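You operate a simulated robot arm through the tools that you are given. There is no shell and no other tool. Be economical: measure what you need, move in short steps, check, and stop when the job is done.

You run a simulated two-armed robot. Do the job below in one go: nothing can be reset, and whatever is moved stays where it is left.

TASK
Lock the white bench's brush and eraser away in the bottom drawer.
Fine: the card cabinet's drawer marked BOTTOM, shut and then locked.

Only the result counts: the job must be done as asked and must still hold three seconds after the hand-in. Knocking over, shifting, dropping, spilling or breaking anything else fails it.

THE ROBOT
Two 7-joint arms with two-finger parallel grippers on one trunk, on a base that drives. Base frame: it is fixed to the floor where the robot stands at the start and does not move with it; the origin is under the middle of the robot, x ahead of it, y to its left, z up. Lengths are in cm, angles in degrees, forces in N, time in s.
The left shoulder is at the start at [5, 16.5, 110.5], the right one opposite. With the tool pointing down near the work surface each hand reaches from about 10 to 58 cm from the robot's upright axis, wherever it stands, measured 20 degrees to its own side. Places, roughly: bottom drawer of the card cabinet [60, 0, 50]; card holder [50, -125, 75]; inside of the bottom drawer of the card cabinet [70, 0, 50]; orange lock slider [50, -20, 100]. Payload 3.91 kg a hand.
Tool frame (each hand has its own): the origin (TCP) lies between the finger pads and is the grasp point; the fingertips stand 3 cm ahead of it; z points along the fingers, y is the line along which they close. Largest opening 11 cm; finger width 2, thickness 1; the body of the gripper, 4.8 by 11.2 cm, starts 5.5 cm behind the TCP.
Orientation is that of the tool frame in the base frame, as [roll, pitch, yaw] about the fixed x, y, z axes, in that order (R = Rz(yaw) Ry(pitch) Rx(roll)). With the fingers straight down and closing along the base's y, the tool's x points along the base's -x, its y along +y and its z along -z.

THE INTERFACE
- The arms move only by the tool jog_arm. It takes "left_series", "right_series" or both (then of equal length, played together; a hand with none holds still); each is a list of rows, each a list of 7 numbers: the shift along the tool's x, y, z in m, then the turn, a rotation vector about the tool's x, y, z in degrees, then the closure, from 0 (fully open) to 1 (shut). In form: [[tx, ty, tz, rx, ry, rz, claw], ...]. A call has 1 to 10 rows; each row shifts and turns the commanded pose from where the row before left it, along the tool's axes as they then stand. Each row takes 0.2 s and may step no farther than 5 cm and 8.6 degrees from the row before; otherwise, or with a gripper value out of range, the whole call is refused. A pose out of reach is approached as far as the arm can. The call stops where the force on the tool passes 50 N (or 10 N more than at its start, if that is more) or the arm is blocked; 0.2 s more then pass. The fingers move at their own pace (about 4.5 cm/s each) and stop on an object; they squeeze with about 24 N. The grip force told is the motor's: it shows also when the fingers shut on nothing. Time passes only in rows, and 0.2 s behind the last, so rows that do not move let the fingers close. The reply holds the time, the measured pose of the TCP, the force on the tool along the base axes, the opening and the grip force, in the units named above and with some noise, with the torque about the TCP (base axes, N m) and any sound that the robot's microphone picked up, and new pictures: "pictures" is both (left out), scene, wrist or none (wrist: the cameras of the hands that moved).
- Cameras (640 x 400 px; columns grow to the right, rows downward): "scene" is now at [9.49, -2.95, 124.5]; the picture's right is [-0.33, -0.94, 0.00], its down [-0.70, 0.25, -0.67] and it looks along [0.63, -0.22, -0.74] (base axes); focal length 214 px, centre (320, 200). "left" rides on the left gripper at [7.2, -1.7, -10.3] in its tool frame; the picture's right is [0.23, 0.97, 0.00], its down [-0.76, 0.18, -0.62] and it looks along [-0.61, 0.14, 0.78] (tool axes); focal length 222 px, centre (320, 200). "right" rides on the right gripper at [7.2, 1.7, -10.3] in its tool frame; the picture's right is [-0.23, 0.97, 0.00], its down [-0.76, -0.18, -0.62] and it looks along [-0.61, -0.14, 0.78] (tool axes); focal length 222 px, centre (320, 200). There is no depth. A picture from a camera that has moved, and an enlarged one, comes with that camera's place and axes in the base frame and with its lens. The place of the scene camera against the robot may be out by one fixed shift of up to 1.8 cm in any direction.
- raise_lower(by): slides the trunk up (or, below 0, down) by that many cm; the arms and the scene camera ride with it, the base frame stays. It gives what a move gives, with no picture.
- drive_base(legs): drives the robot by 1 to 6 legs, each [ahead, left, turn to the left] in cm, cm and degrees, along the robot's own axes; the way and the turn of a leg run together, so that a leg with both is an arc; at most 150 cm and 180 degrees a leg. The arms and the cameras ride along, it lands a little off, and it stops where it bumps. It gives what a move gives, and a new picture of the scene camera.
- head_to(pan, tilt): turns the head with the scene camera to pan (to the left, within 80 degrees either way) and tilt (down, from -29 to 69), counted from straight ahead of the robot. It gives what a move gives, and a new picture of the scene camera.
- zoom(camera, box): a new picture of the part [left, top, right, bottom] of that camera's present view, enlarged. The clock stands still meanwhile.
- finish_job(): hands the job in; it is judged then, once.

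Go step by step. Nothing tells you exact positions but the pictures and the camera data: compare them with the known pose of the tool, close in by small moves and look again before you grip or let go. The budget is 120 turns and 260 pictures, counting those below and the enlarged ones. Unless the task says otherwise, let go and move clear before handing in, and close with one line.

The tools are called by a JSON object that holds its "fn" and its "kwargs". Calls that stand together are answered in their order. jog_arm: Moves the arms, as the interface text tells. Its arguments: {"type":"object","properties":{"left_series":{"type":"array","items":{"type":"array","items":{"type":"number"}}},"right_series":{"type":"array","items":{"type":"array","items":{"type":"number"}}},"pictures":{"type":"string","enum":["both","scene","wrist","none"]}},"required":[]} The other tools are called the same way: raise_lower (by) slides the trunk up or down; drive_base (legs) drives the base; head_to (pan, tilt) turns the head that bears the scene camera; zoom (camera, box) takes an enlarged picture of a part of a camera's view; finish_job () hands the job in.

At the start:

```text
clock: 0.0
left_ee_pos: [41.63, -0.57, 113.2]
left_tcp_rot: [-180.0, 0.0, 180.0]
left_force: [0.1, 0.1, 0.2]
left_torque: [-0.02, -0.04, 0.0]
left_grip_width: 11.0
left_gripper_force: 0.1
right_ee_pos: [39.21, -36.11, 122.49]
right_tcp_rot: [-179.9, -0.1, 179.9]
right_force: [-0.1, -0.2, 0.3]
right_torque: [0.02, -0.01, -0.02]
right_grip_width: 10.99
right_gripper_force: 0.0
trunk travel left (down, up): [-32.5, 17.8]
robot x, y, heading: [-0.01, 0.26, 0.1]
head pan, tilt: [-19.5, 48.0]
```

scene: 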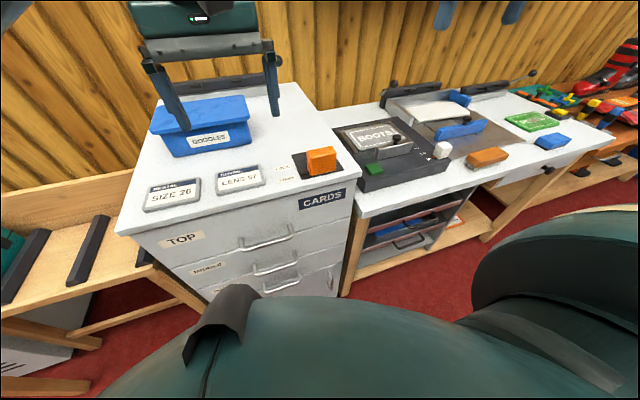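
right: 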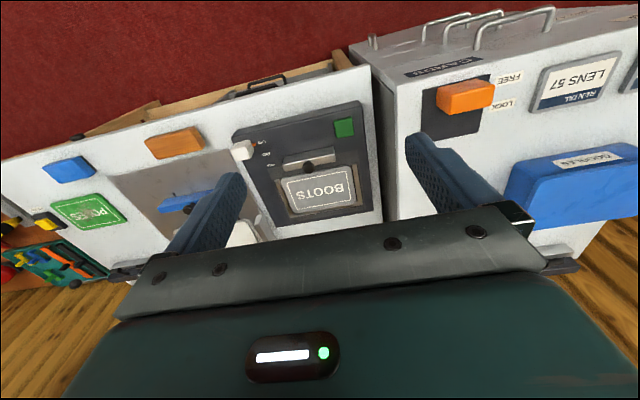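
left: 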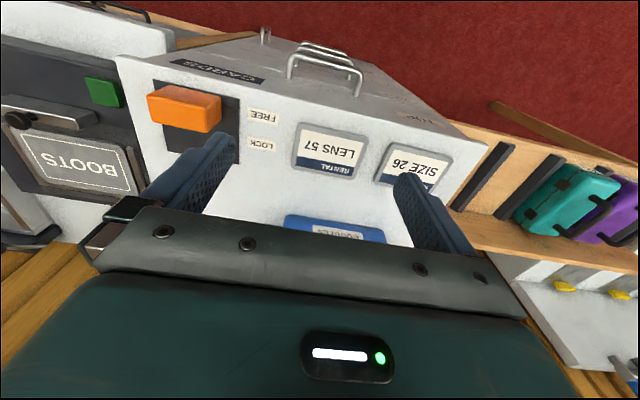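

I see the card cabinet ahead with three drawers and the orange slider on top, and a white bench to the right. I'll zoom in on the details and look around first.

{"fn": "zoom", "kwargs": {"camera": "scene", "box": [320, 60, 640, 260]}}

{"fn": "zoom", "kwargs": {"camera": "scene", "box": [120, 120, 380, 300]}}

{"fn": "head_to", "kwargs": {"pan": -65, "tilt": 35}}

```text
2.00 times, centred on (480, 160) of scene
camera zoom: at [9.49, -2.95, 124.5], right [-0.33, -0.94, 0.0], down [-0.7, 0.25, -0.67], along [0.63, -0.22, -0.74], focal length 429 px, centre (0, 280)
```

zoom: 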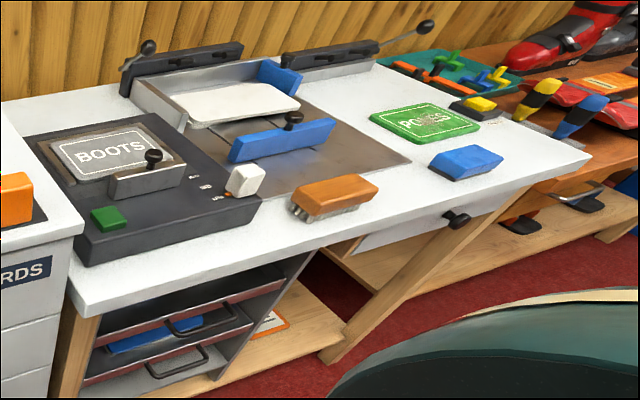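

```text
2.22 times, centred on (250, 210) of scene
camera zoom: at [9.49, -2.95, 124.5], right [-0.33, -0.94, 0.0], down [-0.7, 0.25, -0.67], along [0.63, -0.22, -0.74], focal length 477 px, centre (476, 178)
```

zoom: 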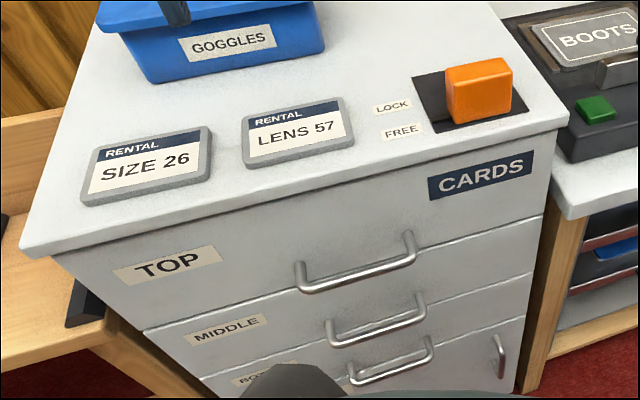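

```text
clock: 1.1
left_ee_pos: [41.61, -0.63, 113.27]
left_tcp_rot: [179.9, 0.0, -179.9]
left_force: [0.2, -0.4, 0.4]
left_torque: [-0.02, -0.01, 0.02]
left_grip_width: 10.98
left_gripper_force: 0.0
right_ee_pos: [39.36, -36.07, 122.45]
right_tcp_rot: [-180.0, 0.0, 180.0]
right_force: [-0.3, 0.3, -0.6]
right_torque: [0.02, 0.02, 0.0]
right_grip_width: 10.98
right_gripper_force: 0.0
trunk travel left (down, up): [-32.5, 17.8]
robot x, y, heading: [-0.04, -0.18, 0.1]
head pan, tilt: [-65.0, 35.0]
camera scene: at [5.79, -8.3, 126.39], right [-0.91, -0.42, 0.0], down [-0.24, 0.52, -0.82], along [0.35, -0.74, -0.57], focal length 214 px, centre (320, 200)
```

scene: 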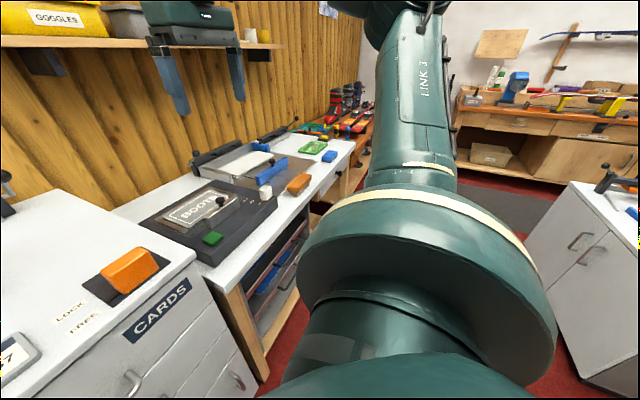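

The white bench carries an orange block with bristles (brush) and a blue block (eraser), and the orange slider has LOCK/FREE labels. I'll look closer and check the rest of the room.

{"fn": "zoom", "kwargs": {"camera": "scene", "box": [180, 110, 380, 235]}}

{"fn": "zoom", "kwargs": {"camera": "scene", "box": [440, 20, 640, 300]}}

{"fn": "head_to", "kwargs": {"pan": 0, "tilt": 60}}

{"fn": "head_to", "kwargs": {"pan": 60, "tilt": 35}}

```text
3.20 times, centred on (280, 172) of scene
camera zoom: at [5.79, -8.3, 126.39], right [-0.91, -0.42, 0.0], down [-0.24, 0.52, -0.82], along [0.35, -0.74, -0.57], focal length 686 px, centre (448, 288)
```

zoom: 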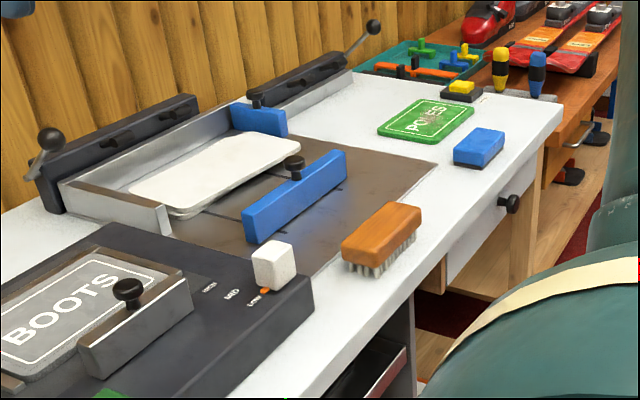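

```text
1.43 times, centred on (540, 160) of scene
camera zoom: at [5.79, -8.3, 126.39], right [-0.91, -0.42, 0.0], down [-0.24, 0.52, -0.82], along [0.35, -0.74, -0.57], focal length 306 px, centre (6, 257)
```

zoom: 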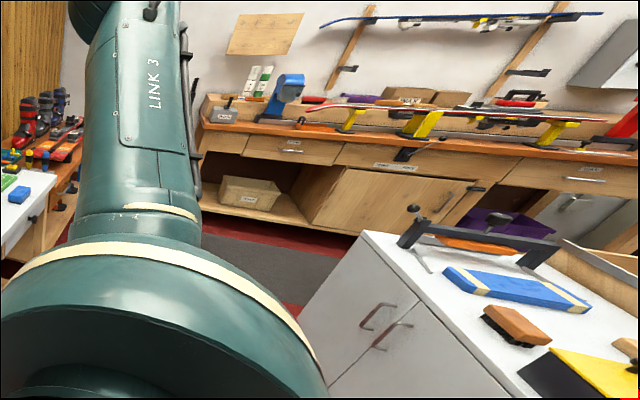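

```text
clock: 2.5
left_ee_pos: [41.58, -0.67, 113.22]
left_tcp_rot: [180.0, -0.1, 180.0]
left_force: [0.8, 0.1, 0.0]
left_torque: [0.0, -0.03, -0.01]
left_grip_width: 11.01
left_gripper_force: 0.1
right_ee_pos: [39.37, -36.05, 122.3]
right_tcp_rot: [-180.0, 0.0, -180.0]
right_force: [0.7, 0.5, -0.4]
right_torque: [0.01, 0.01, 0.01]
right_grip_width: 11.0
right_gripper_force: 0.0
trunk travel left (down, up): [-32.5, 17.8]
robot x, y, heading: [-0.21, -0.03, -0.2]
head pan, tilt: [0.0, 60.0]
camera scene: at [8.73, -0.33, 122.97], right [0.0, -1.0, 0.0], down [-0.87, 0.0, -0.5], along [0.5, 0.0, -0.87], focal length 214 px, centre (320, 200)
```

scene: 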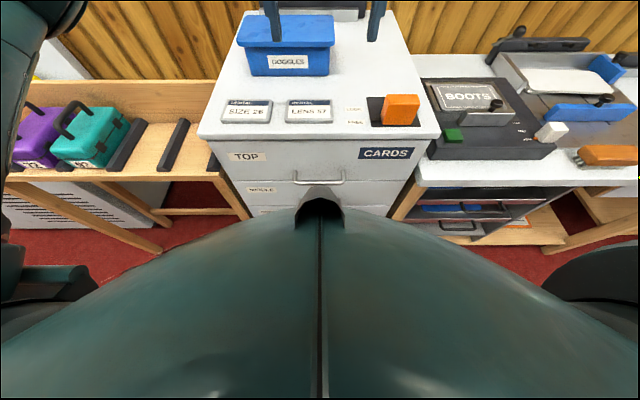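

```text
clock: 3.8
left_ee_pos: [41.72, -0.52, 113.14]
left_tcp_rot: [-180.0, 0.1, -180.0]
left_force: [0.8, -0.5, -0.2]
left_torque: [0.0, -0.01, 0.0]
left_grip_width: 11.0
left_gripper_force: 0.1
right_ee_pos: [39.15, -36.03, 122.41]
right_tcp_rot: [-180.0, 0.0, 180.0]
right_force: [0.1, 0.1, 0.4]
right_torque: [0.0, 0.0, 0.02]
right_grip_width: 10.99
right_gripper_force: 0.1
trunk travel left (down, up): [-32.5, 17.8]
robot x, y, heading: [0.02, 0.09, 0.4]
head pan, tilt: [60.0, 35.0]
camera scene: at [6.47, 7.3, 126.39], right [0.87, -0.5, 0.0], down [-0.29, -0.5, -0.82], along [0.41, 0.71, -0.57], focal length 214 px, centre (320, 200)
```

scene: 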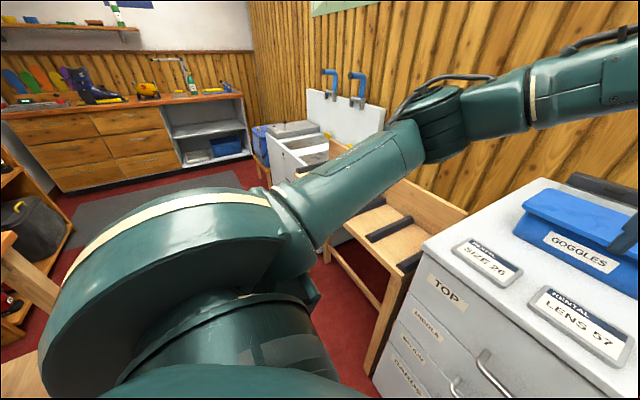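

There are four drawer labels perhaps, and another brush on a cabinet further right. I'll zoom on the drawer labels, then pan right to inspect the candidates.

{"fn": "zoom", "kwargs": {"camera": "scene", "box": [370, 260, 530, 400]}}

{"fn": "head_to", "kwargs": {"pan": -80, "tilt": 30}}

{"fn": "zoom", "kwargs": {"camera": "scene", "box": [160, 80, 300, 180]}}

{"fn": "zoom", "kwargs": {"camera": "scene", "box": [440, 120, 640, 260]}}

```text
2.86 times, centred on (450, 330) of scene
camera zoom: at [6.47, 7.3, 126.39], right [0.87, -0.5, 0.0], down [-0.29, -0.5, -0.82], along [0.41, 0.71, -0.57], focal length 613 px, centre (-51, -171)
```

zoom: 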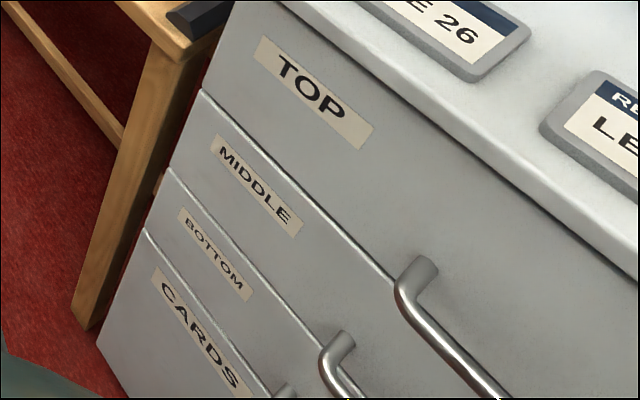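

```text
clock: 6.0
left_ee_pos: [41.65, -0.73, 113.16]
left_tcp_rot: [179.9, 0.0, 179.9]
left_force: [0.8, 0.8, 0.1]
left_torque: [-0.02, -0.01, 0.02]
left_grip_width: 11.01
left_gripper_force: 0.1
right_ee_pos: [39.35, -35.98, 122.5]
right_tcp_rot: [-180.0, 0.0, -179.9]
right_force: [0.0, -0.1, 0.5]
right_torque: [0.0, -0.01, 0.02]
right_grip_width: 10.99
right_gripper_force: 0.0
trunk travel left (down, up): [-32.5, 17.8]
robot x, y, heading: [-0.15, -0.1, 0.1]
head pan, tilt: [-80.0, 30.0]
camera scene: at [3.64, -9.23, 127.17], right [-0.98, -0.17, 0.0], down [-0.09, 0.49, -0.87], along [0.15, -0.85, -0.5], focal length 214 px, centre (320, 200)
```

scene: 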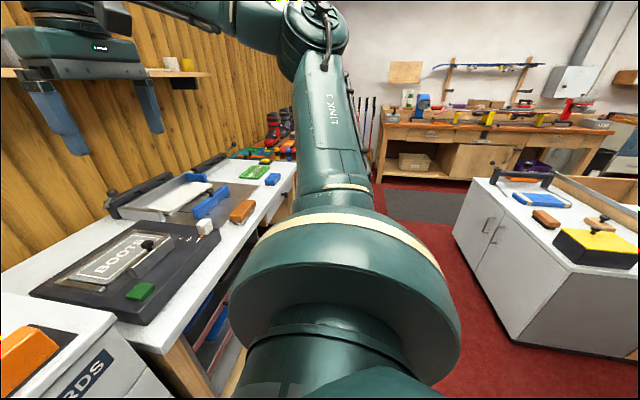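

```text
4.00 times, centred on (230, 130) of scene
camera zoom: at [3.64, -9.23, 127.17], right [-0.98, -0.17, 0.0], down [-0.09, 0.49, -0.87], along [0.15, -0.85, -0.5], focal length 858 px, centre (680, 480)
```

zoom: 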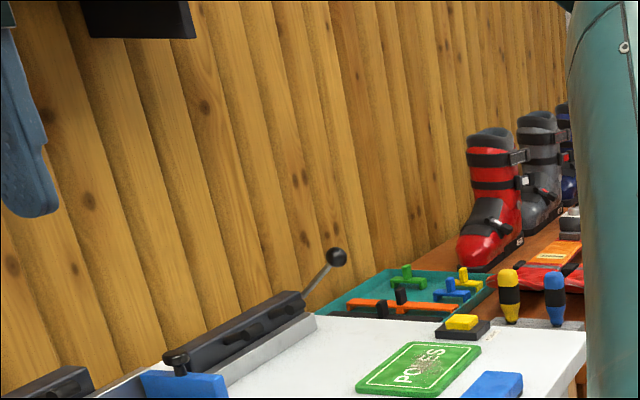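

```text
2.86 times, centred on (540, 190) of scene
camera zoom: at [3.64, -9.23, 127.17], right [-0.98, -0.17, 0.0], down [-0.09, 0.49, -0.87], along [0.15, -0.85, -0.5], focal length 613 px, centre (-309, 229)
```

zoom: 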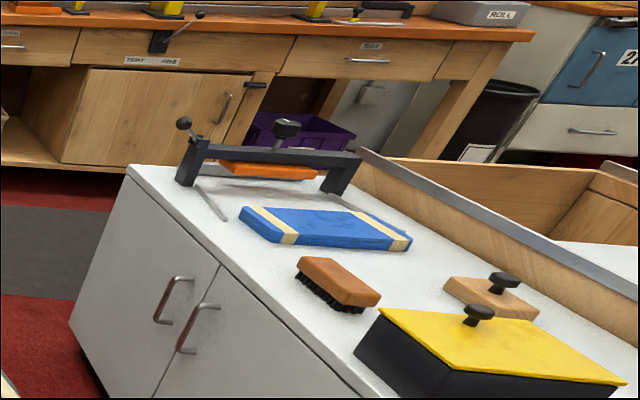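

The white-legged bench holds the orange brush and blue block, and the cabinet has drawers TOP/MIDDLE/BOTTOM/CARDS. I'll back off to see the cabinet front properly.

{"fn": "drive_base", "kwargs": {"legs": [[-40, 0, 0]]}}

{"fn": "head_to", "kwargs": {"pan": 0, "tilt": 38}}

{"fn": "zoom", "kwargs": {"camera": "scene", "box": [220, 90, 420, 215]}}

```text
clock: 7.8
left_ee_pos: [18.95, -0.57, 113.22]
left_tcp_rot: [-180.0, 0.1, 179.9]
left_force: [1.0, 0.5, 0.0]
left_torque: [-0.01, 0.02, 0.0]
left_grip_width: 11.02
left_gripper_force: 0.0
right_ee_pos: [16.71, -36.07, 122.56]
right_tcp_rot: [179.9, 0.2, -179.9]
right_force: [-0.7, 0.6, 0.4]
right_torque: [0.01, 0.07, 0.0]
right_grip_width: 11.02
right_gripper_force: 0.1
trunk travel left (down, up): [-32.5, 17.8]
robot x, y, heading: [-22.7, -0.1, 0.0]
head pan, tilt: [-80.0, 30.0]
stopped in leg 1: the robot was blocked; the commanded pose is now the measured one
camera scene: at [-18.86, -9.23, 127.16], right [-0.98, -0.17, 0.0], down [-0.09, 0.49, -0.87], along [0.15, -0.85, -0.5], focal length 214 px, centre (320, 200)
```

scene: 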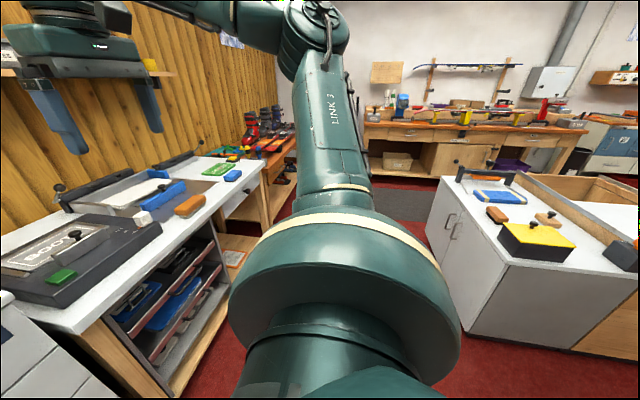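

```text
clock: 9.4
left_ee_pos: [18.77, -0.72, 113.32]
left_tcp_rot: [-179.9, 0.3, 179.9]
left_force: [-0.7, 0.0, 0.1]
left_torque: [0.03, -0.03, -0.03]
left_grip_width: 11.02
left_gripper_force: 0.1
right_ee_pos: [16.54, -36.09, 122.58]
right_tcp_rot: [179.8, 0.4, -179.9]
right_force: [-0.4, -0.5, 0.5]
right_torque: [0.02, 0.01, -0.01]
right_grip_width: 11.02
right_gripper_force: 0.2
trunk travel left (down, up): [-32.5, 17.8]
robot x, y, heading: [-22.5, -0.01, -0.1]
head pan, tilt: [0.0, 38.0]
camera scene: at [-12.0, -0.32, 125.94], right [0.0, -1.0, 0.0], down [-0.62, 0.0, -0.79], along [0.79, 0.0, -0.62], focal length 214 px, centre (320, 200)
```

scene: 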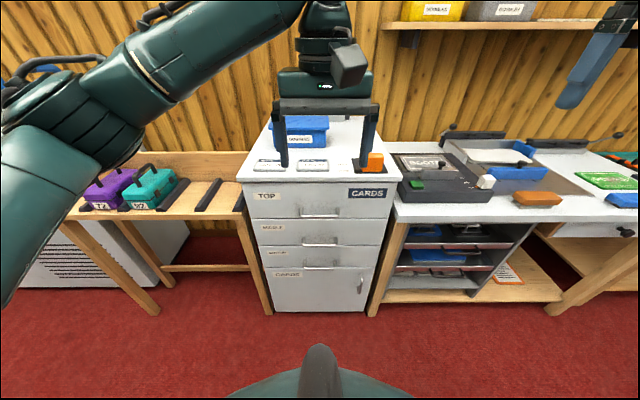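

```text
3.20 times, centred on (320, 152) of scene
camera zoom: at [-12.0, -0.32, 125.94], right [0.0, -1.0, 0.0], down [-0.62, 0.0, -0.79], along [0.79, 0.0, -0.62], focal length 686 px, centre (320, 352)
```

zoom: 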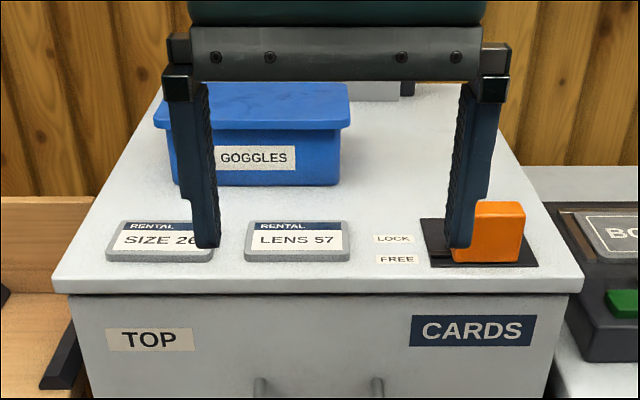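

The cabinet front is at about x=42, top z≈91, with the BOTTOM drawer handle near [39, 0, 51]. I'll lower the trunk and turn the left hand to grip that bar.

{"fn": "raise_lower", "kwargs": {"by": -28}}

{"fn": "jog_arm", "kwargs": {"left_series": [[0, 0, 0, 0, 0, -8.5, 0], [0, 0, 0, 0, 0, -8.5, 0], [0, 0, 0, 0, 0, -8.5, 0], [0, 0, 0, 0, 0, -8.5, 0], [0, 0, 0, 0, 0, -8.5, 0], [0, 0, 0, 0, 0, -8.5, 0], [0, 0, 0, 0, 0, -8.5, 0], [0, 0, 0, 0, 0, -8.5, 0], [0, 0, 0, 0, 0, -8.5, 0], [0, 0, 0, 0, 0, -8.5, 0]], "pictures": "scene"}}

```text
clock: 12.2
left_ee_pos: [18.81, -0.64, 85.38]
left_tcp_rot: [-179.9, 0.2, 179.9]
left_force: [0.5, -0.2, -0.3]
left_torque: [0.02, -0.01, 0.01]
left_grip_width: 11.0
left_gripper_force: 0.0
right_ee_pos: [16.62, -35.91, 94.59]
right_tcp_rot: [179.9, 0.3, -179.9]
right_force: [-0.1, 0.2, -1.0]
right_torque: [-0.02, -0.01, 0.05]
right_grip_width: 11.02
right_gripper_force: 0.0
trunk travel left (down, up): [-4.5, 45.8]
robot x, y, heading: [-23.23, 0.28, 0.1]
head pan, tilt: [0.0, 38.0]
```

```text
clock: 14.4
left_ee_pos: [18.89, -0.64, 85.41]
left_tcp_rot: [-179.8, -0.1, -94.9]
left_force: [-0.6, -0.7, 0.3]
left_torque: [0.0, 0.03, 0.01]
left_grip_width: 11.03
left_gripper_force: 0.1
right_ee_pos: [16.39, -36.04, 94.6]
right_tcp_rot: [179.9, 0.3, -179.9]
right_force: [0.3, -0.6, 0.8]
right_torque: [0.0, 0.0, 0.0]
right_grip_width: 10.99
right_gripper_force: 0.1
trunk travel left (down, up): [-4.5, 45.8]
robot x, y, heading: [-22.58, 0.17, -0.1]
head pan, tilt: [0.0, 38.0]
camera scene: at [-12.0, -0.31, 97.94], right [0.0, -1.0, 0.0], down [-0.62, 0.0, -0.79], along [0.79, 0.0, -0.62], focal length 214 px, centre (320, 200)
```

scene: 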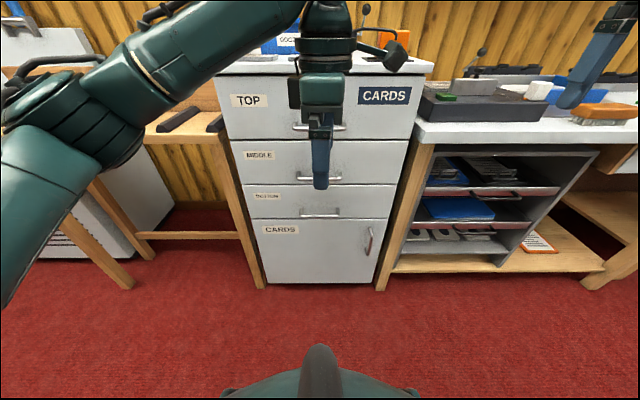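

The hand turned fine; the bottom handle triangulates to about x=37–39, z=53–55. Now I pitch the hand forward.

{"fn": "jog_arm", "kwargs": {"left_series": [[0, 0, 0, 0, 0, -5, 0], [0, 0, 0, 8.5, 0, 0, 0], [0, 0, 0, 8.5, 0, 0, 0], [0, 0, 0, 8.5, 0, 0, 0], [0, 0, 0, 8.5, 0, 0, 0], [0, 0, 0, 8.5, 0, 0, 0], [0, 0, 0, 8.5, 0, 0, 0], [0, 0, 0, 8.5, 0, 0, 0]], "pictures": "none"}}

```text
clock: 16.2
left_ee_pos: [28.8, -1.61, 92.64]
left_tcp_rot: [-121.6, -0.5, -89.6]
left_force: [0.0, -0.2, 0.0]
left_torque: [0.01, -0.01, -0.03]
left_grip_width: 11.01
left_gripper_force: 0.0
left hand out of reach, approached as far as the arm can: row 6, 7, 8
right_ee_pos: [16.59, -35.99, 94.61]
right_tcp_rot: [179.9, 0.4, -179.8]
right_force: [0.1, 0.4, 0.4]
right_torque: [0.0, 0.01, -0.01]
right_grip_width: 11.02
right_gripper_force: 0.1
trunk travel left (down, up): [-4.5, 45.8]
robot x, y, heading: [-23.19, -0.22, -0.0]
head pan, tilt: [0.0, 38.0]
```

The hand is pitched forward but got pushed out by reach limits. I'll now move it down towards the handle in part and check.

{"fn": "jog_arm", "kwargs": {"left_series": [[0, 0.035, 0.005, 0, 0, 0, 0], [0, 0.035, 0.005, 0, 0, 0, 0], [0, 0.035, 0.005, 0, 0, 0, 0], [0, 0.035, 0.005, 0, 0, 0, 0], [0, 0.035, 0.005, 0, 0, 0, 0]]}}

```text
clock: 17.4
left_ee_pos: [29.47, -4.64, 91.06]
left_tcp_rot: [-122.0, -4.0, -89.4]
left_force: [0.6, -0.2, 0.0]
left_torque: [0.0, -0.02, -0.02]
left_grip_width: 10.99
left_gripper_force: 0.0
left hand out of reach, approached as far as the arm can: row 1, 2, 3, 4, 5
right_ee_pos: [16.63, -35.95, 94.61]
right_tcp_rot: [180.0, 0.3, -179.9]
right_force: [-0.5, -0.8, 0.3]
right_torque: [0.02, -0.03, 0.0]
right_grip_width: 11.0
right_gripper_force: 0.0
trunk travel left (down, up): [-4.5, 45.8]
robot x, y, heading: [-22.68, 0.05, -0.1]
head pan, tilt: [0.0, 38.0]
camera scene: at [-13.17, -4.31, 97.58], right [-0.47, -0.88, 0.0], down [-0.57, 0.31, -0.76], along [0.67, -0.36, -0.65], focal length 214 px, centre (320, 200)
camera left: at [21.51, -11.63, 98.45], right [-0.51, -0.29, -0.81], down [-0.63, 0.77, 0.13], along [0.58, 0.57, -0.58], focal length 222 px, centre (320, 200)
```

scene: 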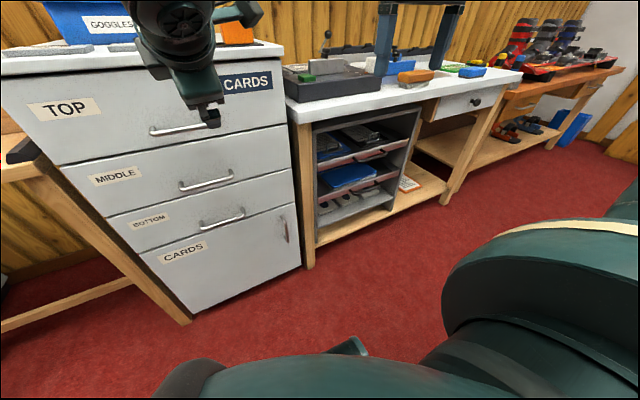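
left: 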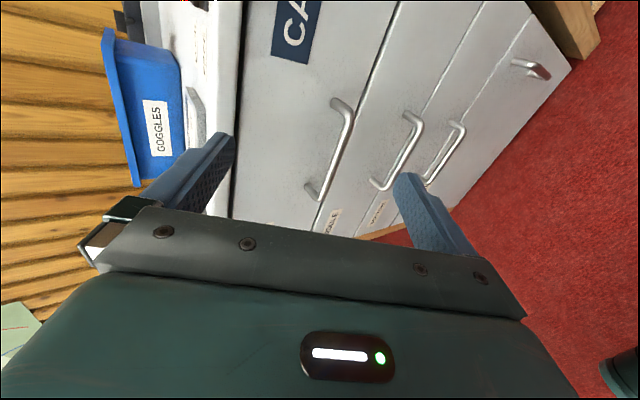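

The commanded pose appears too close to the body. I'll push it forward along the fingers and see what it reaches.

{"fn": "jog_arm", "kwargs": {"left_series": [[0, 0, 0.04, 0, 0, 0, 0], [0, 0, 0.04, 0, 0, 0, 0]], "pictures": "scene"}}

```text
clock: 18.0
left_ee_pos: [36.0, -7.97, 88.82]
left_tcp_rot: [-120.4, -0.1, -90.1]
left_force: [0.6, 0.4, -0.8]
left_torque: [-0.02, 0.02, 0.01]
left_grip_width: 11.0
left_gripper_force: 0.0
left hand out of reach, approached as far as the arm can: row 1, 2
right_ee_pos: [16.52, -35.98, 94.67]
right_tcp_rot: [180.0, 0.3, -179.9]
right_force: [-0.3, 0.0, 0.4]
right_torque: [-0.01, 0.01, 0.01]
right_grip_width: 11.01
right_gripper_force: 0.0
trunk travel left (down, up): [-4.5, 45.8]
robot x, y, heading: [-22.74, 0.01, 0.2]
head pan, tilt: [0.0, 38.0]
camera scene: at [-12.55, -3.04, 97.71], right [-0.32, -0.95, 0.0], down [-0.6, 0.2, -0.77], along [0.73, -0.25, -0.64], focal length 214 px, centre (320, 200)
```

scene: 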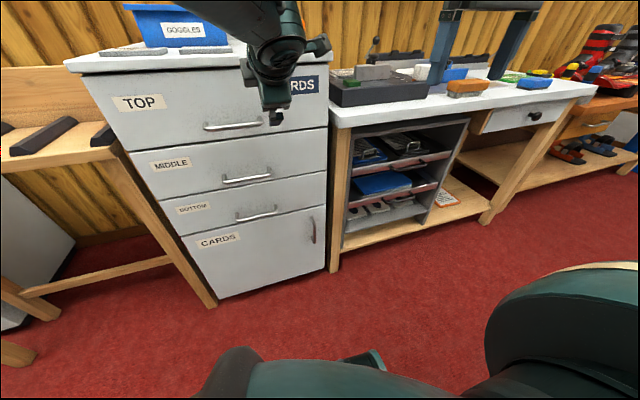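

The arm is too folded with the trunk this low; I'll raise the trunk and bring the hand down with a longer arm.

{"fn": "raise_lower", "kwargs": {"by": 25}}

{"fn": "jog_arm", "kwargs": {"left_series": [[-0.02, 0.04, -0.02, 0, 0, 0, 0], [-0.02, 0.04, -0.005, 0, 0, 0, 0], [-0.02, 0.04, 0, 0, 0, 0, 0], [-0.02, 0.04, 0.01, 0, 0, 0, 0], [0, 0.04, 0.02, 0, 0, 0, 0]], "pictures": "scene"}}

```text
clock: 20.6
left_ee_pos: [36.02, -7.88, 113.51]
left_tcp_rot: [-120.6, -0.1, -90.1]
left_force: [0.7, -0.2, -0.1]
left_torque: [-0.02, 0.0, 0.01]
left_grip_width: 11.02
left_gripper_force: 0.0
right_ee_pos: [16.54, -36.07, 119.58]
right_tcp_rot: [180.0, 0.3, -179.9]
right_force: [0.1, 0.0, 0.1]
right_torque: [-0.04, -0.02, 0.04]
right_grip_width: 10.98
right_gripper_force: 0.1
trunk travel left (down, up): [-29.5, 20.8]
robot x, y, heading: [-22.67, -0.0, -0.1]
head pan, tilt: [0.0, 38.0]
```

```text
clock: 22.0
left_ee_pos: [29.82, -4.53, 110.01]
left_tcp_rot: [-128.3, -1.9, -89.1]
left_force: [-0.1, -0.7, -0.9]
left_torque: [0.02, 0.0, -0.01]
left_grip_width: 11.0
left_gripper_force: 0.2
left hand out of reach, approached as far as the arm can: row 1, 2, 3, 4, 5
right_ee_pos: [16.61, -35.86, 119.64]
right_tcp_rot: [180.0, 0.3, -179.9]
right_force: [1.3, -0.5, 0.8]
right_torque: [0.01, 0.01, -0.01]
right_grip_width: 10.99
right_gripper_force: 0.1
trunk travel left (down, up): [-29.5, 20.8]
robot x, y, heading: [-22.41, -0.11, 0.0]
head pan, tilt: [0.0, 38.0]
stopped in row 5 (left hand): the arm was blocked; the commanded pose is now the measured one
camera scene: at [-12.52, -3.89, 123.54], right [-0.41, -0.91, 0.0], down [-0.51, 0.23, -0.83], along [0.76, -0.34, -0.56], focal length 214 px, centre (320, 200)
```

scene: 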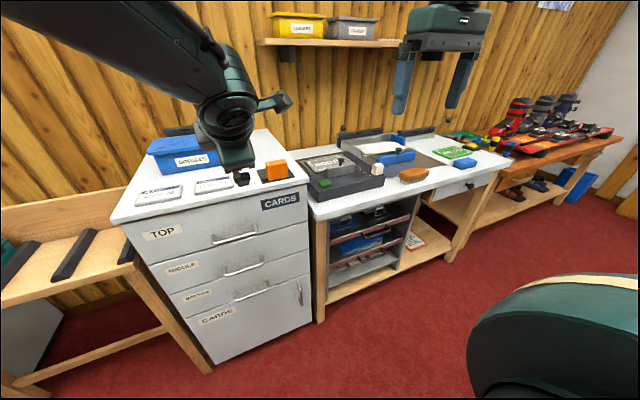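

The arm got blocked in this configuration. I'll straighten the tool back to pointing down, lower it in front of the cabinet, then pitch there.

{"fn": "jog_arm", "kwargs": {"left_series": [[0, 0, 0, -8.5, 0, 0, 0], [0, 0, 0, -8.5, 0, 0, 0], [0, 0, 0, -8.5, 0, 0, 0], [0, 0, 0, -8.5, 0, 0, 0], [0, 0, 0, -8.5, 0, 0, 0], [0, 0, 0, -8.5, 0, 0, 0], [-0.01, 0.01, 0.03, 0, 0, 0, 0], [-0.01, 0.02, 0.03, 0, 0, 0, 0], [-0.01, 0.02, 0.03, 0, 0, 0, 0], [0, 0.02, 0.03, 0, 0, 0, 0]], "pictures": "none"}}

{"fn": "jog_arm", "kwargs": {"left_series": [[0, 0, 0.04, 0, 0, 0, 0], [0, 0, 0.04, 0, 0, 0, 0], [0, 0, 0.04, 0, 0, 0, 0], [0, 0, 0.04, 0, 0, 0, 0], [0, 0, 0.04, 0, 0, 0, 0], [0, 0, 0.04, 0, 0, 0, 0], [0, 0, 0.04, 0, 0, 0, 0]], "pictures": "scene"}}

```text
clock: 24.2
left_ee_pos: [22.83, -2.25, 98.07]
left_tcp_rot: [-178.8, -1.6, -89.5]
left_force: [0.7, -0.1, -0.4]
left_torque: [-0.01, -0.02, 0.0]
left_grip_width: 11.02
left_gripper_force: 0.0
right_ee_pos: [16.67, -35.92, 119.74]
right_tcp_rot: [-179.9, 0.2, -179.9]
right_force: [-0.6, -0.6, -0.4]
right_torque: [0.0, -0.01, -0.01]
right_grip_width: 11.01
right_gripper_force: 0.0
trunk travel left (down, up): [-29.5, 20.8]
robot x, y, heading: [-22.42, -0.09, -0.1]
head pan, tilt: [0.0, 38.0]
```

```text
clock: 25.8
left_ee_pos: [23.38, -2.94, 69.87]
left_tcp_rot: [-178.9, -1.6, -89.4]
left_force: [-0.8, 0.3, -0.2]
left_torque: [-0.03, -0.01, -0.01]
left_grip_width: 11.02
left_gripper_force: 0.1
right_ee_pos: [16.56, -35.96, 119.58]
right_tcp_rot: [179.9, 0.4, -180.0]
right_force: [-1.3, 0.1, -0.4]
right_torque: [0.01, 0.03, -0.01]
right_grip_width: 10.98
right_gripper_force: 0.1
trunk travel left (down, up): [-29.5, 20.8]
robot x, y, heading: [-22.94, -0.18, -0.1]
head pan, tilt: [0.0, 38.0]
camera scene: at [-12.0, -0.31, 122.94], right [0.0, -1.0, 0.0], down [-0.62, 0.0, -0.79], along [0.79, 0.0, -0.62], focal length 214 px, centre (320, 200)
```

scene: 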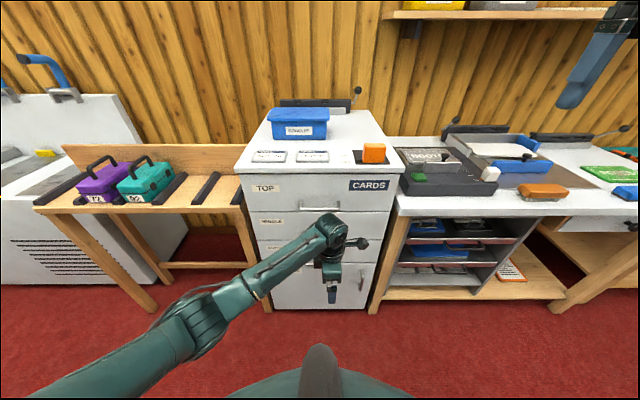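

Tool-down works well here. Now lower a bit more and pitch forward.

{"fn": "jog_arm", "kwargs": {"left_series": [[0, 0, 0.04, 0, 0, 0, 0], [0, 0, 0.04, 0, 0, 0, 0], [0, 0, 0.03, 0, 0, 0, 0], [0, 0, 0, 8.5, 0, 0, 0], [0, 0, 0, 8.5, 0, 0, 0], [0, 0, 0, 8.5, 0, 0, 0], [0, 0, 0, 8.5, 0, 0, 0], [0, 0, 0, 8.5, 0, 0, 0], [0, 0, 0, 8.5, 0, 0, 0]]}}

```text
clock: 27.3
left_ee_pos: [32.79, -0.5, 66.6]
left_tcp_rot: [-137.1, 1.0, -88.4]
left_force: [0.8, 0.1, -0.6]
left_torque: [0.03, 0.0, -0.01]
left_grip_width: 10.98
left_gripper_force: 0.0
right_ee_pos: [16.45, -35.92, 119.57]
right_tcp_rot: [179.9, 0.3, -179.9]
right_force: [0.5, -0.7, 0.2]
right_torque: [-0.01, 0.0, -0.01]
right_grip_width: 11.0
right_gripper_force: 0.0
trunk travel left (down, up): [-29.5, 20.8]
robot x, y, heading: [-22.37, 0.11, 0.2]
head pan, tilt: [0.0, 38.0]
stopped in row 7 (left hand): the arm was blocked; the commanded pose is now the measured one
camera scene: at [-11.99, -0.29, 122.94], right [0.0, -1.0, 0.0], down [-0.62, 0.0, -0.79], along [0.79, 0.0, -0.62], focal length 214 px, centre (320, 200)
camera left: at [27.01, -8.16, 75.29], right [-0.71, -0.24, -0.67], down [-0.57, 0.74, 0.35], along [0.41, 0.63, -0.66], focal length 222 px, centre (320, 200)
```

scene: 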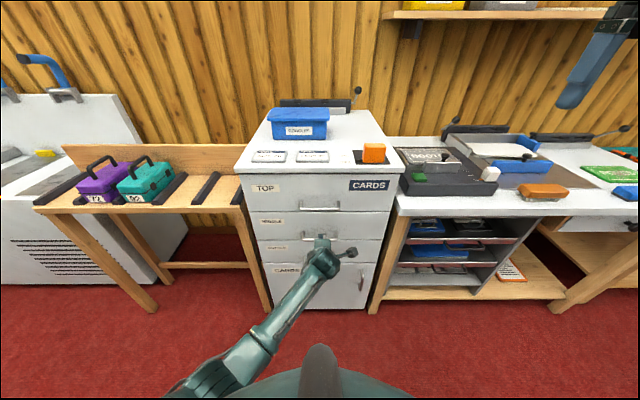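
left: 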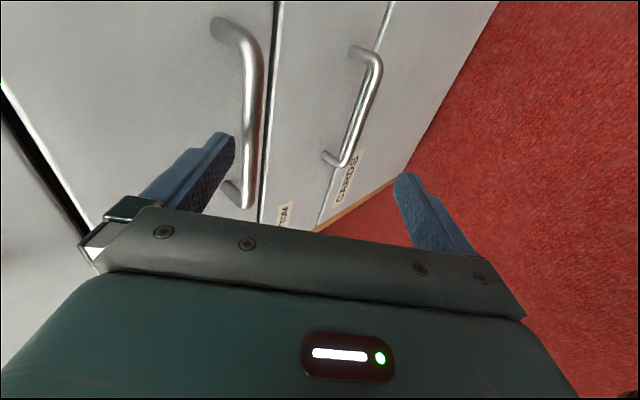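

Blocked at about 43° pitch by a wrist limit; a slightly lower trunk should allow more. I'll retreat a bit, lower the trunk and pitch more.

{"fn": "jog_arm", "kwargs": {"left_series": [[0, 0.0146, -0.0136, 0, 0, 0, 0], [0, 0.0146, -0.0136, 0, 0, 0, 0]], "pictures": "none"}}

{"fn": "raise_lower", "kwargs": {"by": -11}}

{"fn": "jog_arm", "kwargs": {"left_series": [[0, 0, 0, 7, 0, 0, 0.4], [0, 0, 0, 7, 0, 0, 0.5]]}}

```text
clock: 28.1
left_ee_pos: [35.19, 3.09, 73.04]
left_tcp_rot: [-128.0, 4.4, -86.6]
left_force: [-0.1, 0.4, -0.5]
left_torque: [0.0, 0.01, -0.02]
left_grip_width: 11.0
left_gripper_force: 0.2
right_ee_pos: [16.62, -35.9, 119.6]
right_tcp_rot: [180.0, 0.3, -180.0]
right_force: [0.7, 0.3, 0.0]
right_torque: [0.0, 0.01, 0.02]
right_grip_width: 11.0
right_gripper_force: 0.0
trunk travel left (down, up): [-29.5, 20.8]
robot x, y, heading: [-22.59, 0.15, -0.0]
head pan, tilt: [0.0, 38.0]
stopped in row 2 (left hand): the arm was blocked; the commanded pose is now the measured one
```

```text
clock: 29.5
left_ee_pos: [35.25, 2.8, 62.97]
left_tcp_rot: [-127.0, 3.7, -86.8]
left_force: [0.9, 2.3, 25.3]
left_torque: [-0.35, -0.78, 0.1]
left_grip_width: 10.99
left_gripper_force: 0.0
right_ee_pos: [16.35, -35.86, 108.76]
right_tcp_rot: [-179.9, 0.5, -179.9]
right_force: [0.3, -0.6, -0.2]
right_torque: [0.01, -0.02, 0.0]
right_grip_width: 11.01
right_gripper_force: 0.0
trunk travel left (down, up): [-18.5, 31.8]
robot x, y, heading: [-22.84, 0.13, 0.0]
head pan, tilt: [0.0, 38.0]
```

```text
clock: 29.9
left_ee_pos: [36.98, 2.87, 64.14]
left_tcp_rot: [-119.9, 4.6, -87.4]
left_force: [5.2, -13.5, 6.9]
left_torque: [0.51, 2.52, 0.69]
left_grip_width: 7.39
left_gripper_force: 5.1
right_ee_pos: [16.31, -36.17, 108.65]
right_tcp_rot: [179.9, 0.3, 179.8]
right_force: [-0.6, 0.3, 0.7]
right_torque: [-0.01, -0.01, 0.03]
right_grip_width: 11.03
right_gripper_force: 0.0
trunk travel left (down, up): [-18.5, 31.8]
robot x, y, heading: [-22.56, -0.22, -0.3]
head pan, tilt: [0.0, 38.0]
stopped in row 2 (left hand): the force on the tool passed its limit (the readings are from after the stop); the commanded pose is now the measured one
camera scene: at [-12.01, -0.49, 111.93], right [0.0, -1.0, 0.0], down [-0.62, 0.0, -0.79], along [0.79, 0.0, -0.62], focal length 214 px, centre (320, 200)
camera left: at [29.1, -5.4, 70.16], right [-0.48, -0.18, -0.86], down [-0.66, 0.72, 0.22], along [0.58, 0.67, -0.46], focal length 222 px, centre (320, 200)
```

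scene: 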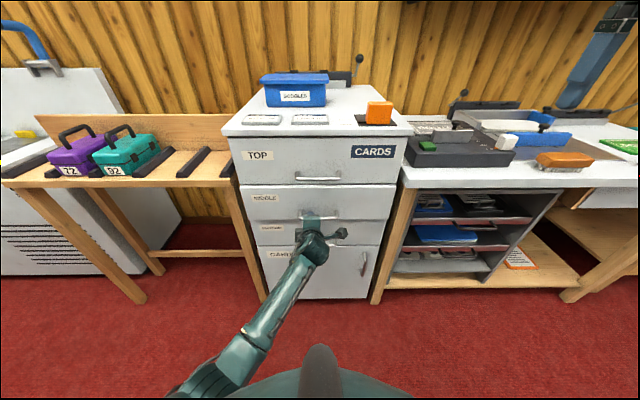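
left: 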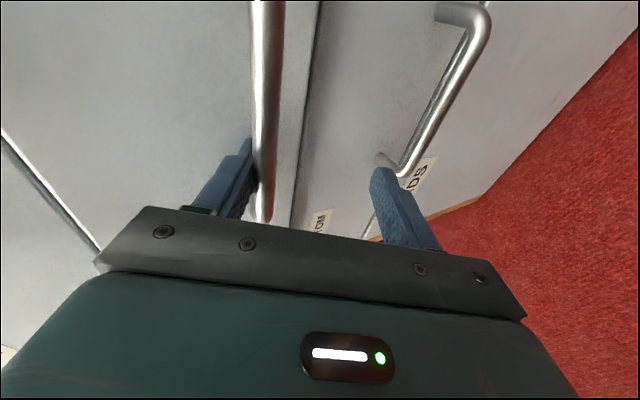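

The upper finger touched the middle handle's bar; the pitch is now about 60°. I'll open and back straight off along the fingers.

{"fn": "jog_arm", "kwargs": {"left_series": [[0, 0, 0, 0, 0, 0, 0], [0, 0, 0, 0, 0, 0, 0], [0, 0, 0, 0, 0, 0, 0], [0, 0, -0.02, 0, 0, 0, 0], [0, 0, -0.02, 0, 0, 0, 0], [0, 0, -0.02, 0, 0, 0, 0]], "pictures": "wrist"}}

```text
clock: 31.3
left_ee_pos: [37.46, 8.94, 73.64]
left_tcp_rot: [-109.3, 11.9, -82.6]
left_force: [1.0, 0.6, -1.0]
left_torque: [0.01, 0.02, -0.01]
left_grip_width: 10.98
left_gripper_force: 0.1
right_ee_pos: [16.43, -36.16, 108.56]
right_tcp_rot: [179.9, 0.2, 179.9]
right_force: [1.1, -0.1, -0.5]
right_torque: [0.01, 0.01, 0.02]
right_grip_width: 10.98
right_gripper_force: 0.1
trunk travel left (down, up): [-18.5, 31.8]
robot x, y, heading: [-23.05, 0.14, -0.2]
head pan, tilt: [0.0, 38.0]
stopped in row 6 (left hand): the arm was blocked; the commanded pose is now the measured one
camera left: at [29.27, -0.36, 76.89], right [-0.31, -0.07, -0.95], down [-0.74, 0.65, 0.19], along [0.6, 0.76, -0.26], focal length 222 px, centre (320, 200)
```

left: 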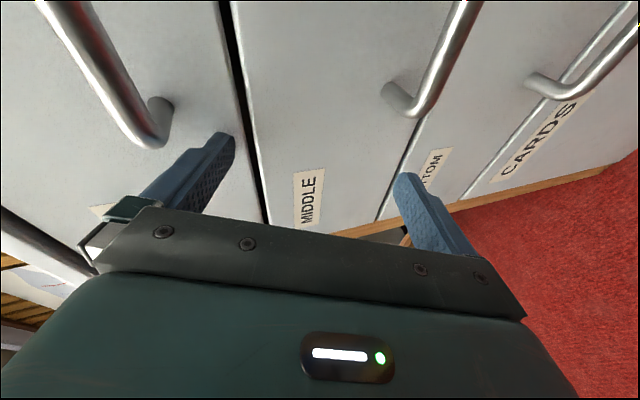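

The wrist limits forward pointing here, so I'll use a gentler ~38° tilt, which still clears the middle handle. First un-pitch while retreating.

{"fn": "jog_arm", "kwargs": {"left_series": [[0, 0.01, -0.025, -8.5, 0, 0, 0], [0, 0.01, -0.025, -8.5, 0, 0, 0], [0, 0.015, -0.02, -8.5, 0, 0, 0], [0, 0.015, -0.02, -8.5, 0, 0, 0], [0, 0.015, 0, -8.5, 0, 0, 0], [0, 0.015, 0, -8.5, 0, 0, 0]], "pictures": "both"}}

```text
clock: 31.9
left_ee_pos: [34.8, 16.96, 73.81]
left_tcp_rot: [-118.5, 23.1, -76.9]
left_force: [-0.1, -0.3, 0.2]
left_torque: [0.0, -0.02, 0.02]
left_grip_width: 10.98
left_gripper_force: 0.1
right_ee_pos: [16.41, -36.06, 108.64]
right_tcp_rot: [179.9, 0.3, 179.9]
right_force: [-0.4, -0.3, 0.9]
right_torque: [-0.02, 0.01, -0.02]
right_grip_width: 11.02
right_gripper_force: 0.1
trunk travel left (down, up): [-18.5, 31.8]
robot x, y, heading: [-23.11, -0.44, -0.2]
head pan, tilt: [0.0, 38.0]
stopped in row 2 (left hand): the arm was blocked; the commanded pose is now the measured one
camera scene: at [-11.99, -0.41, 111.94], right [0.0, -1.0, 0.0], down [-0.62, 0.0, -0.79], along [0.79, 0.0, -0.62], focal length 214 px, centre (320, 200)
camera left: at [28.69, 6.08, 76.75], right [-0.48, 0.02, -0.88], down [-0.76, 0.48, 0.43], along [0.43, 0.87, -0.22], focal length 222 px, centre (320, 200)
```

scene: 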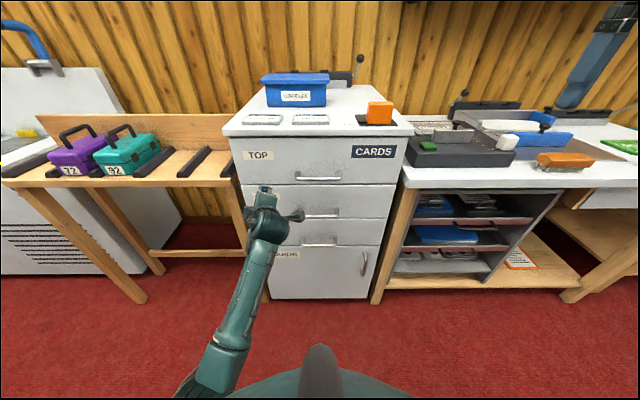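
left: 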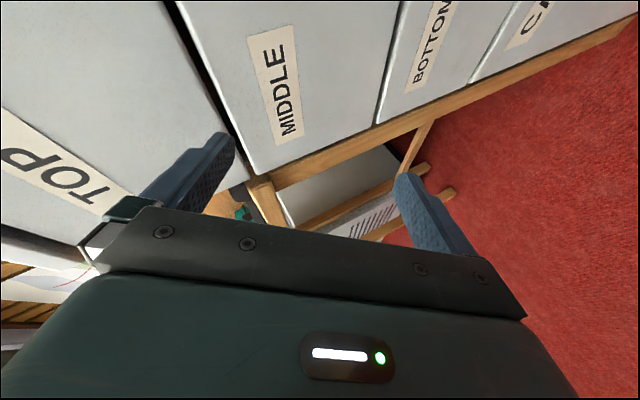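

No contact, but the arm is at a limit again; I'll do pure rotation back first.

{"fn": "jog_arm", "kwargs": {"left_series": [[0, 0, 0, -8.5, 0, 0, 0], [0, 0, 0, -8.5, 0, 0, 0], [0, 0, 0, -8.5, 0, 0, 0]], "pictures": "none"}}

```text
clock: 32.7
left_ee_pos: [34.66, 16.83, 73.5]
left_tcp_rot: [-144.4, 23.0, -77.1]
left_force: [0.4, -0.6, 0.0]
left_torque: [-0.02, 0.01, 0.0]
left_grip_width: 11.0
left_gripper_force: 0.0
right_ee_pos: [16.39, -36.18, 108.65]
right_tcp_rot: [179.9, 0.3, 179.9]
right_force: [-0.8, 0.0, -0.8]
right_torque: [0.0, 0.0, -0.02]
right_grip_width: 10.99
right_gripper_force: 0.1
trunk travel left (down, up): [-18.5, 31.8]
robot x, y, heading: [-22.59, -0.44, 0.1]
head pan, tilt: [0.0, 38.0]
```

Orientation recovered to about 36° tilt but skewed. I'll square it up and move back in front of the handle.

{"fn": "jog_arm", "kwargs": {"left_series": [[0, 0, -0.01, 1.2, 6.5, -0.9, 0], [0, 0, -0.01, 1.2, 6.5, -0.9, 0], [0, 0, 0, 1.2, 6.5, -0.9, 0], [0, 0, 0, 1.2, 6.5, -0.9, 0]], "pictures": "none"}}

{"fn": "jog_arm", "kwargs": {"left_series": [[0.034, 0.01, 0.0, 0, 0, 0, 0.4], [0.034, 0.01, 0.0, 0, 0, 0, 0.4], [0.034, 0.01, 0.01, 0, 0, 0, 0.4], [0.034, 0.01, 0.01, 0, 0, 0, 0.4]]}}

```text
clock: 33.7
left_ee_pos: [33.67, 16.4, 75.17]
left_tcp_rot: [-141.9, 0.3, -89.9]
left_force: [0.0, -0.1, -0.2]
left_torque: [0.0, 0.01, 0.0]
left_grip_width: 10.99
left_gripper_force: 0.0
right_ee_pos: [16.51, -36.12, 108.64]
right_tcp_rot: [179.9, 0.3, 179.8]
right_force: [-0.3, -1.1, -1.0]
right_torque: [-0.02, 0.02, -0.01]
right_grip_width: 11.02
right_gripper_force: 0.0
trunk travel left (down, up): [-18.5, 31.8]
robot x, y, heading: [-22.67, 0.05, -0.1]
head pan, tilt: [0.0, 38.0]
```

```text
clock: 34.9
left_ee_pos: [34.72, 4.01, 76.34]
left_tcp_rot: [-135.3, 1.2, -88.7]
left_force: [0.4, -0.5, -0.3]
left_torque: [0.0, -0.01, -0.02]
left_grip_width: 6.61
left_gripper_force: 0.1
right_ee_pos: [16.56, -36.09, 108.59]
right_tcp_rot: [179.9, 0.2, -180.0]
right_force: [0.2, -0.3, -0.6]
right_torque: [0.01, 0.01, 0.03]
right_grip_width: 11.01
right_gripper_force: 0.0
trunk travel left (down, up): [-18.5, 31.8]
robot x, y, heading: [-22.97, -0.18, -0.5]
head pan, tilt: [0.0, 38.0]
stopped in row 4 (left hand): the arm was blocked; the commanded pose is now the measured one
camera scene: at [-12.0, -0.4, 111.94], right [0.0, -1.0, 0.0], down [-0.62, 0.0, -0.79], along [0.79, 0.0, -0.62], focal length 214 px, centre (320, 200)
camera left: at [28.77, -3.69, 84.86], right [-0.69, -0.23, -0.69], down [-0.58, 0.74, 0.33], along [0.44, 0.63, -0.64], focal length 222 px, centre (320, 200)
```

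scene: 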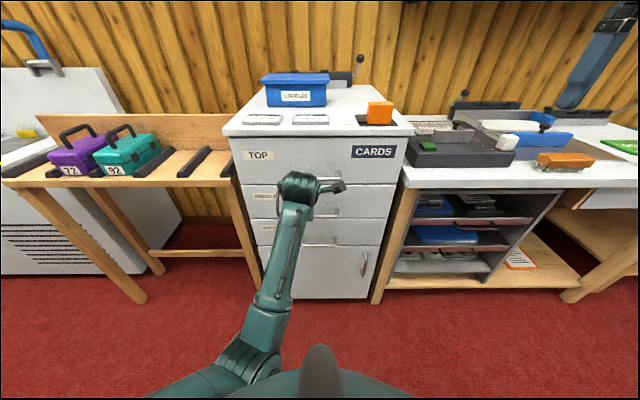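
left: 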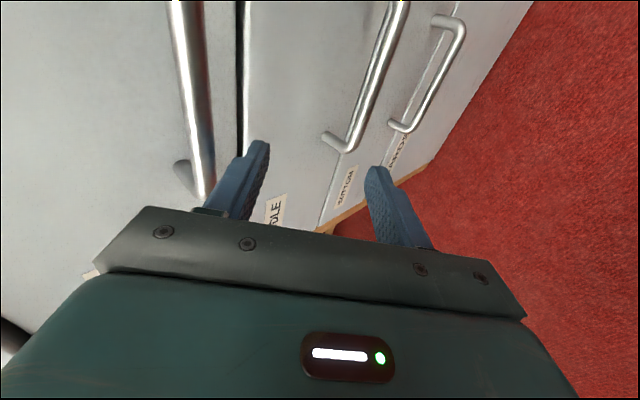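

The arm blocks when reaching across to y≈0; it is comfortable further to its left. I'll pull the hand clear and shift the base right so the handle lies to the left arm's side.

{"fn": "jog_arm", "kwargs": {"left_series": [[0, 0, -0.01, -8.5, 0, 0, 0.4], [0, 0, -0.01, -8.5, 0, 0, 0.4], [0, 0, 0, -8.5, 0, 0, 0.4], [0, 0.03, -0.01, 0, 0, 0, 0.4], [0, 0.03, -0.01, 0, 0, 0, 0.4], [0, 0.03, -0.01, 0, 0, 0, 0.4]], "pictures": "none"}}

{"fn": "drive_base", "kwargs": {"legs": [[0, -20, 0]]}}

```text
clock: 36.3
left_ee_pos: [26.81, 3.61, 75.12]
left_tcp_rot: [-159.7, 1.3, -88.4]
left_force: [-0.5, 0.3, -1.1]
left_torque: [-0.04, -0.01, 0.01]
left_grip_width: 6.59
left_gripper_force: 0.0
left hand out of reach, approached as far as the arm can: row 4, 5, 6
right_ee_pos: [16.41, -36.18, 108.67]
right_tcp_rot: [180.0, 0.2, 179.9]
right_force: [0.5, -0.8, -0.4]
right_torque: [-0.03, 0.01, 0.0]
right_grip_width: 11.0
right_gripper_force: 0.1
trunk travel left (down, up): [-18.5, 31.8]
robot x, y, heading: [-22.73, -0.17, -0.2]
head pan, tilt: [0.0, 38.0]
```

```text
clock: 37.9
left_ee_pos: [26.8, -16.33, 74.79]
left_tcp_rot: [-159.9, 1.6, -88.3]
left_force: [-0.3, 0.5, 0.2]
left_torque: [-0.02, -0.02, -0.01]
left_grip_width: 6.6
left_gripper_force: 0.0
right_ee_pos: [16.51, -56.18, 108.65]
right_tcp_rot: [179.8, 0.4, 179.9]
right_force: [-0.2, -1.0, 0.1]
right_torque: [-0.01, 0.01, 0.0]
right_grip_width: 11.01
right_gripper_force: 0.1
trunk travel left (down, up): [-18.5, 31.8]
robot x, y, heading: [-22.4, -19.95, -0.2]
head pan, tilt: [0.0, 38.0]
camera scene: at [-12.05, -20.49, 111.94], right [0.0, -1.0, 0.0], down [-0.62, 0.0, -0.79], along [0.79, 0.0, -0.62], focal length 214 px, centre (320, 200)
```

scene: 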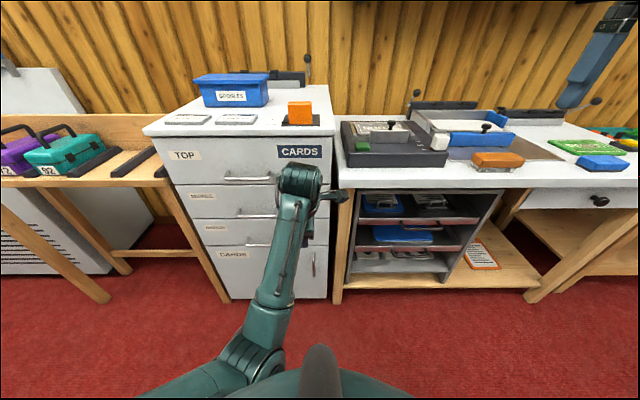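

Now bring the left hand across to the handle's y and lower it, then tilt to ~38°.

{"fn": "jog_arm", "kwargs": {"left_series": [[-0.0316, 0.006, 0.017, 0, -0.5, 0, 0.5], [-0.0316, 0.006, 0.017, 0, -0.5, 0, 0.5], [-0.0316, 0.006, 0.017, 0, -0.5, 0, 0.5], [-0.0316, 0.006, 0.017, 0, 0, 0, 0.5], [-0.0316, 0.006, 0.017, 0, 0, 0, 0.5], [0, 0, 0, 6, 0, 0, 0.5], [0, 0, 0, 6, 0, 0, 0.5], [0, 0, 0, 6, 0, 0, 0.5]]}}

```text
clock: 39.4
left_ee_pos: [31.1, 2.19, 74.34]
left_tcp_rot: [-143.4, 5.5, -86.1]
left_force: [-0.3, 0.3, -0.7]
left_torque: [0.01, -0.01, -0.03]
left_grip_width: 5.51
left_gripper_force: 0.1
right_ee_pos: [16.38, -56.32, 108.67]
right_tcp_rot: [180.0, 0.2, 179.9]
right_force: [0.1, -0.3, 0.0]
right_torque: [0.01, -0.01, 0.02]
right_grip_width: 11.01
right_gripper_force: 0.0
trunk travel left (down, up): [-18.5, 31.8]
robot x, y, heading: [-22.33, -20.25, -0.1]
head pan, tilt: [0.0, 38.0]
stopped in row 7 (left hand): the arm was blocked; the commanded pose is now the measured one
camera scene: at [-12.05, -20.48, 111.94], right [0.0, -1.0, 0.0], down [-0.62, 0.0, -0.79], along [0.79, 0.0, -0.62], focal length 214 px, centre (320, 200)
camera left: at [26.65, -6.45, 82.9], right [-0.77, -0.22, -0.6], down [-0.56, 0.68, 0.47], along [0.31, 0.7, -0.65], focal length 222 px, centre (320, 200)
```

scene: 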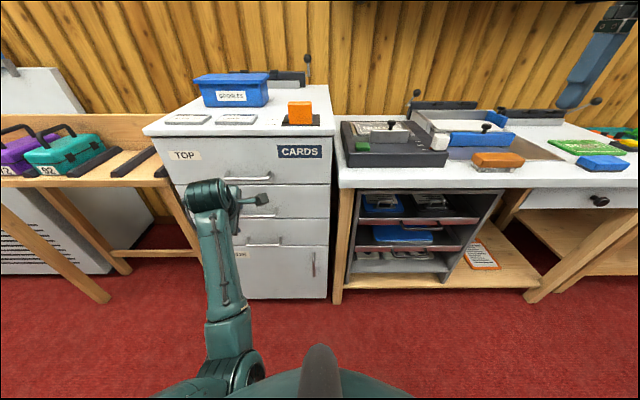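
left: 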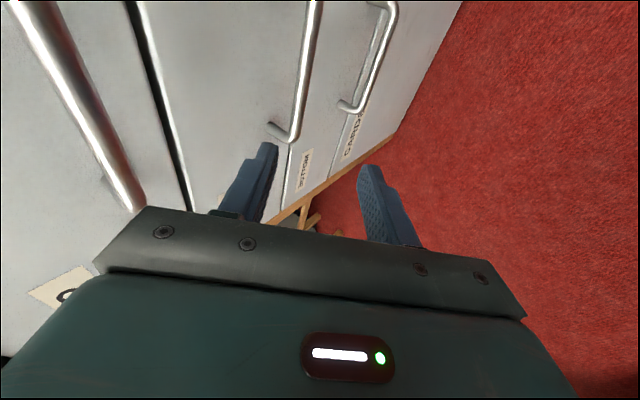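

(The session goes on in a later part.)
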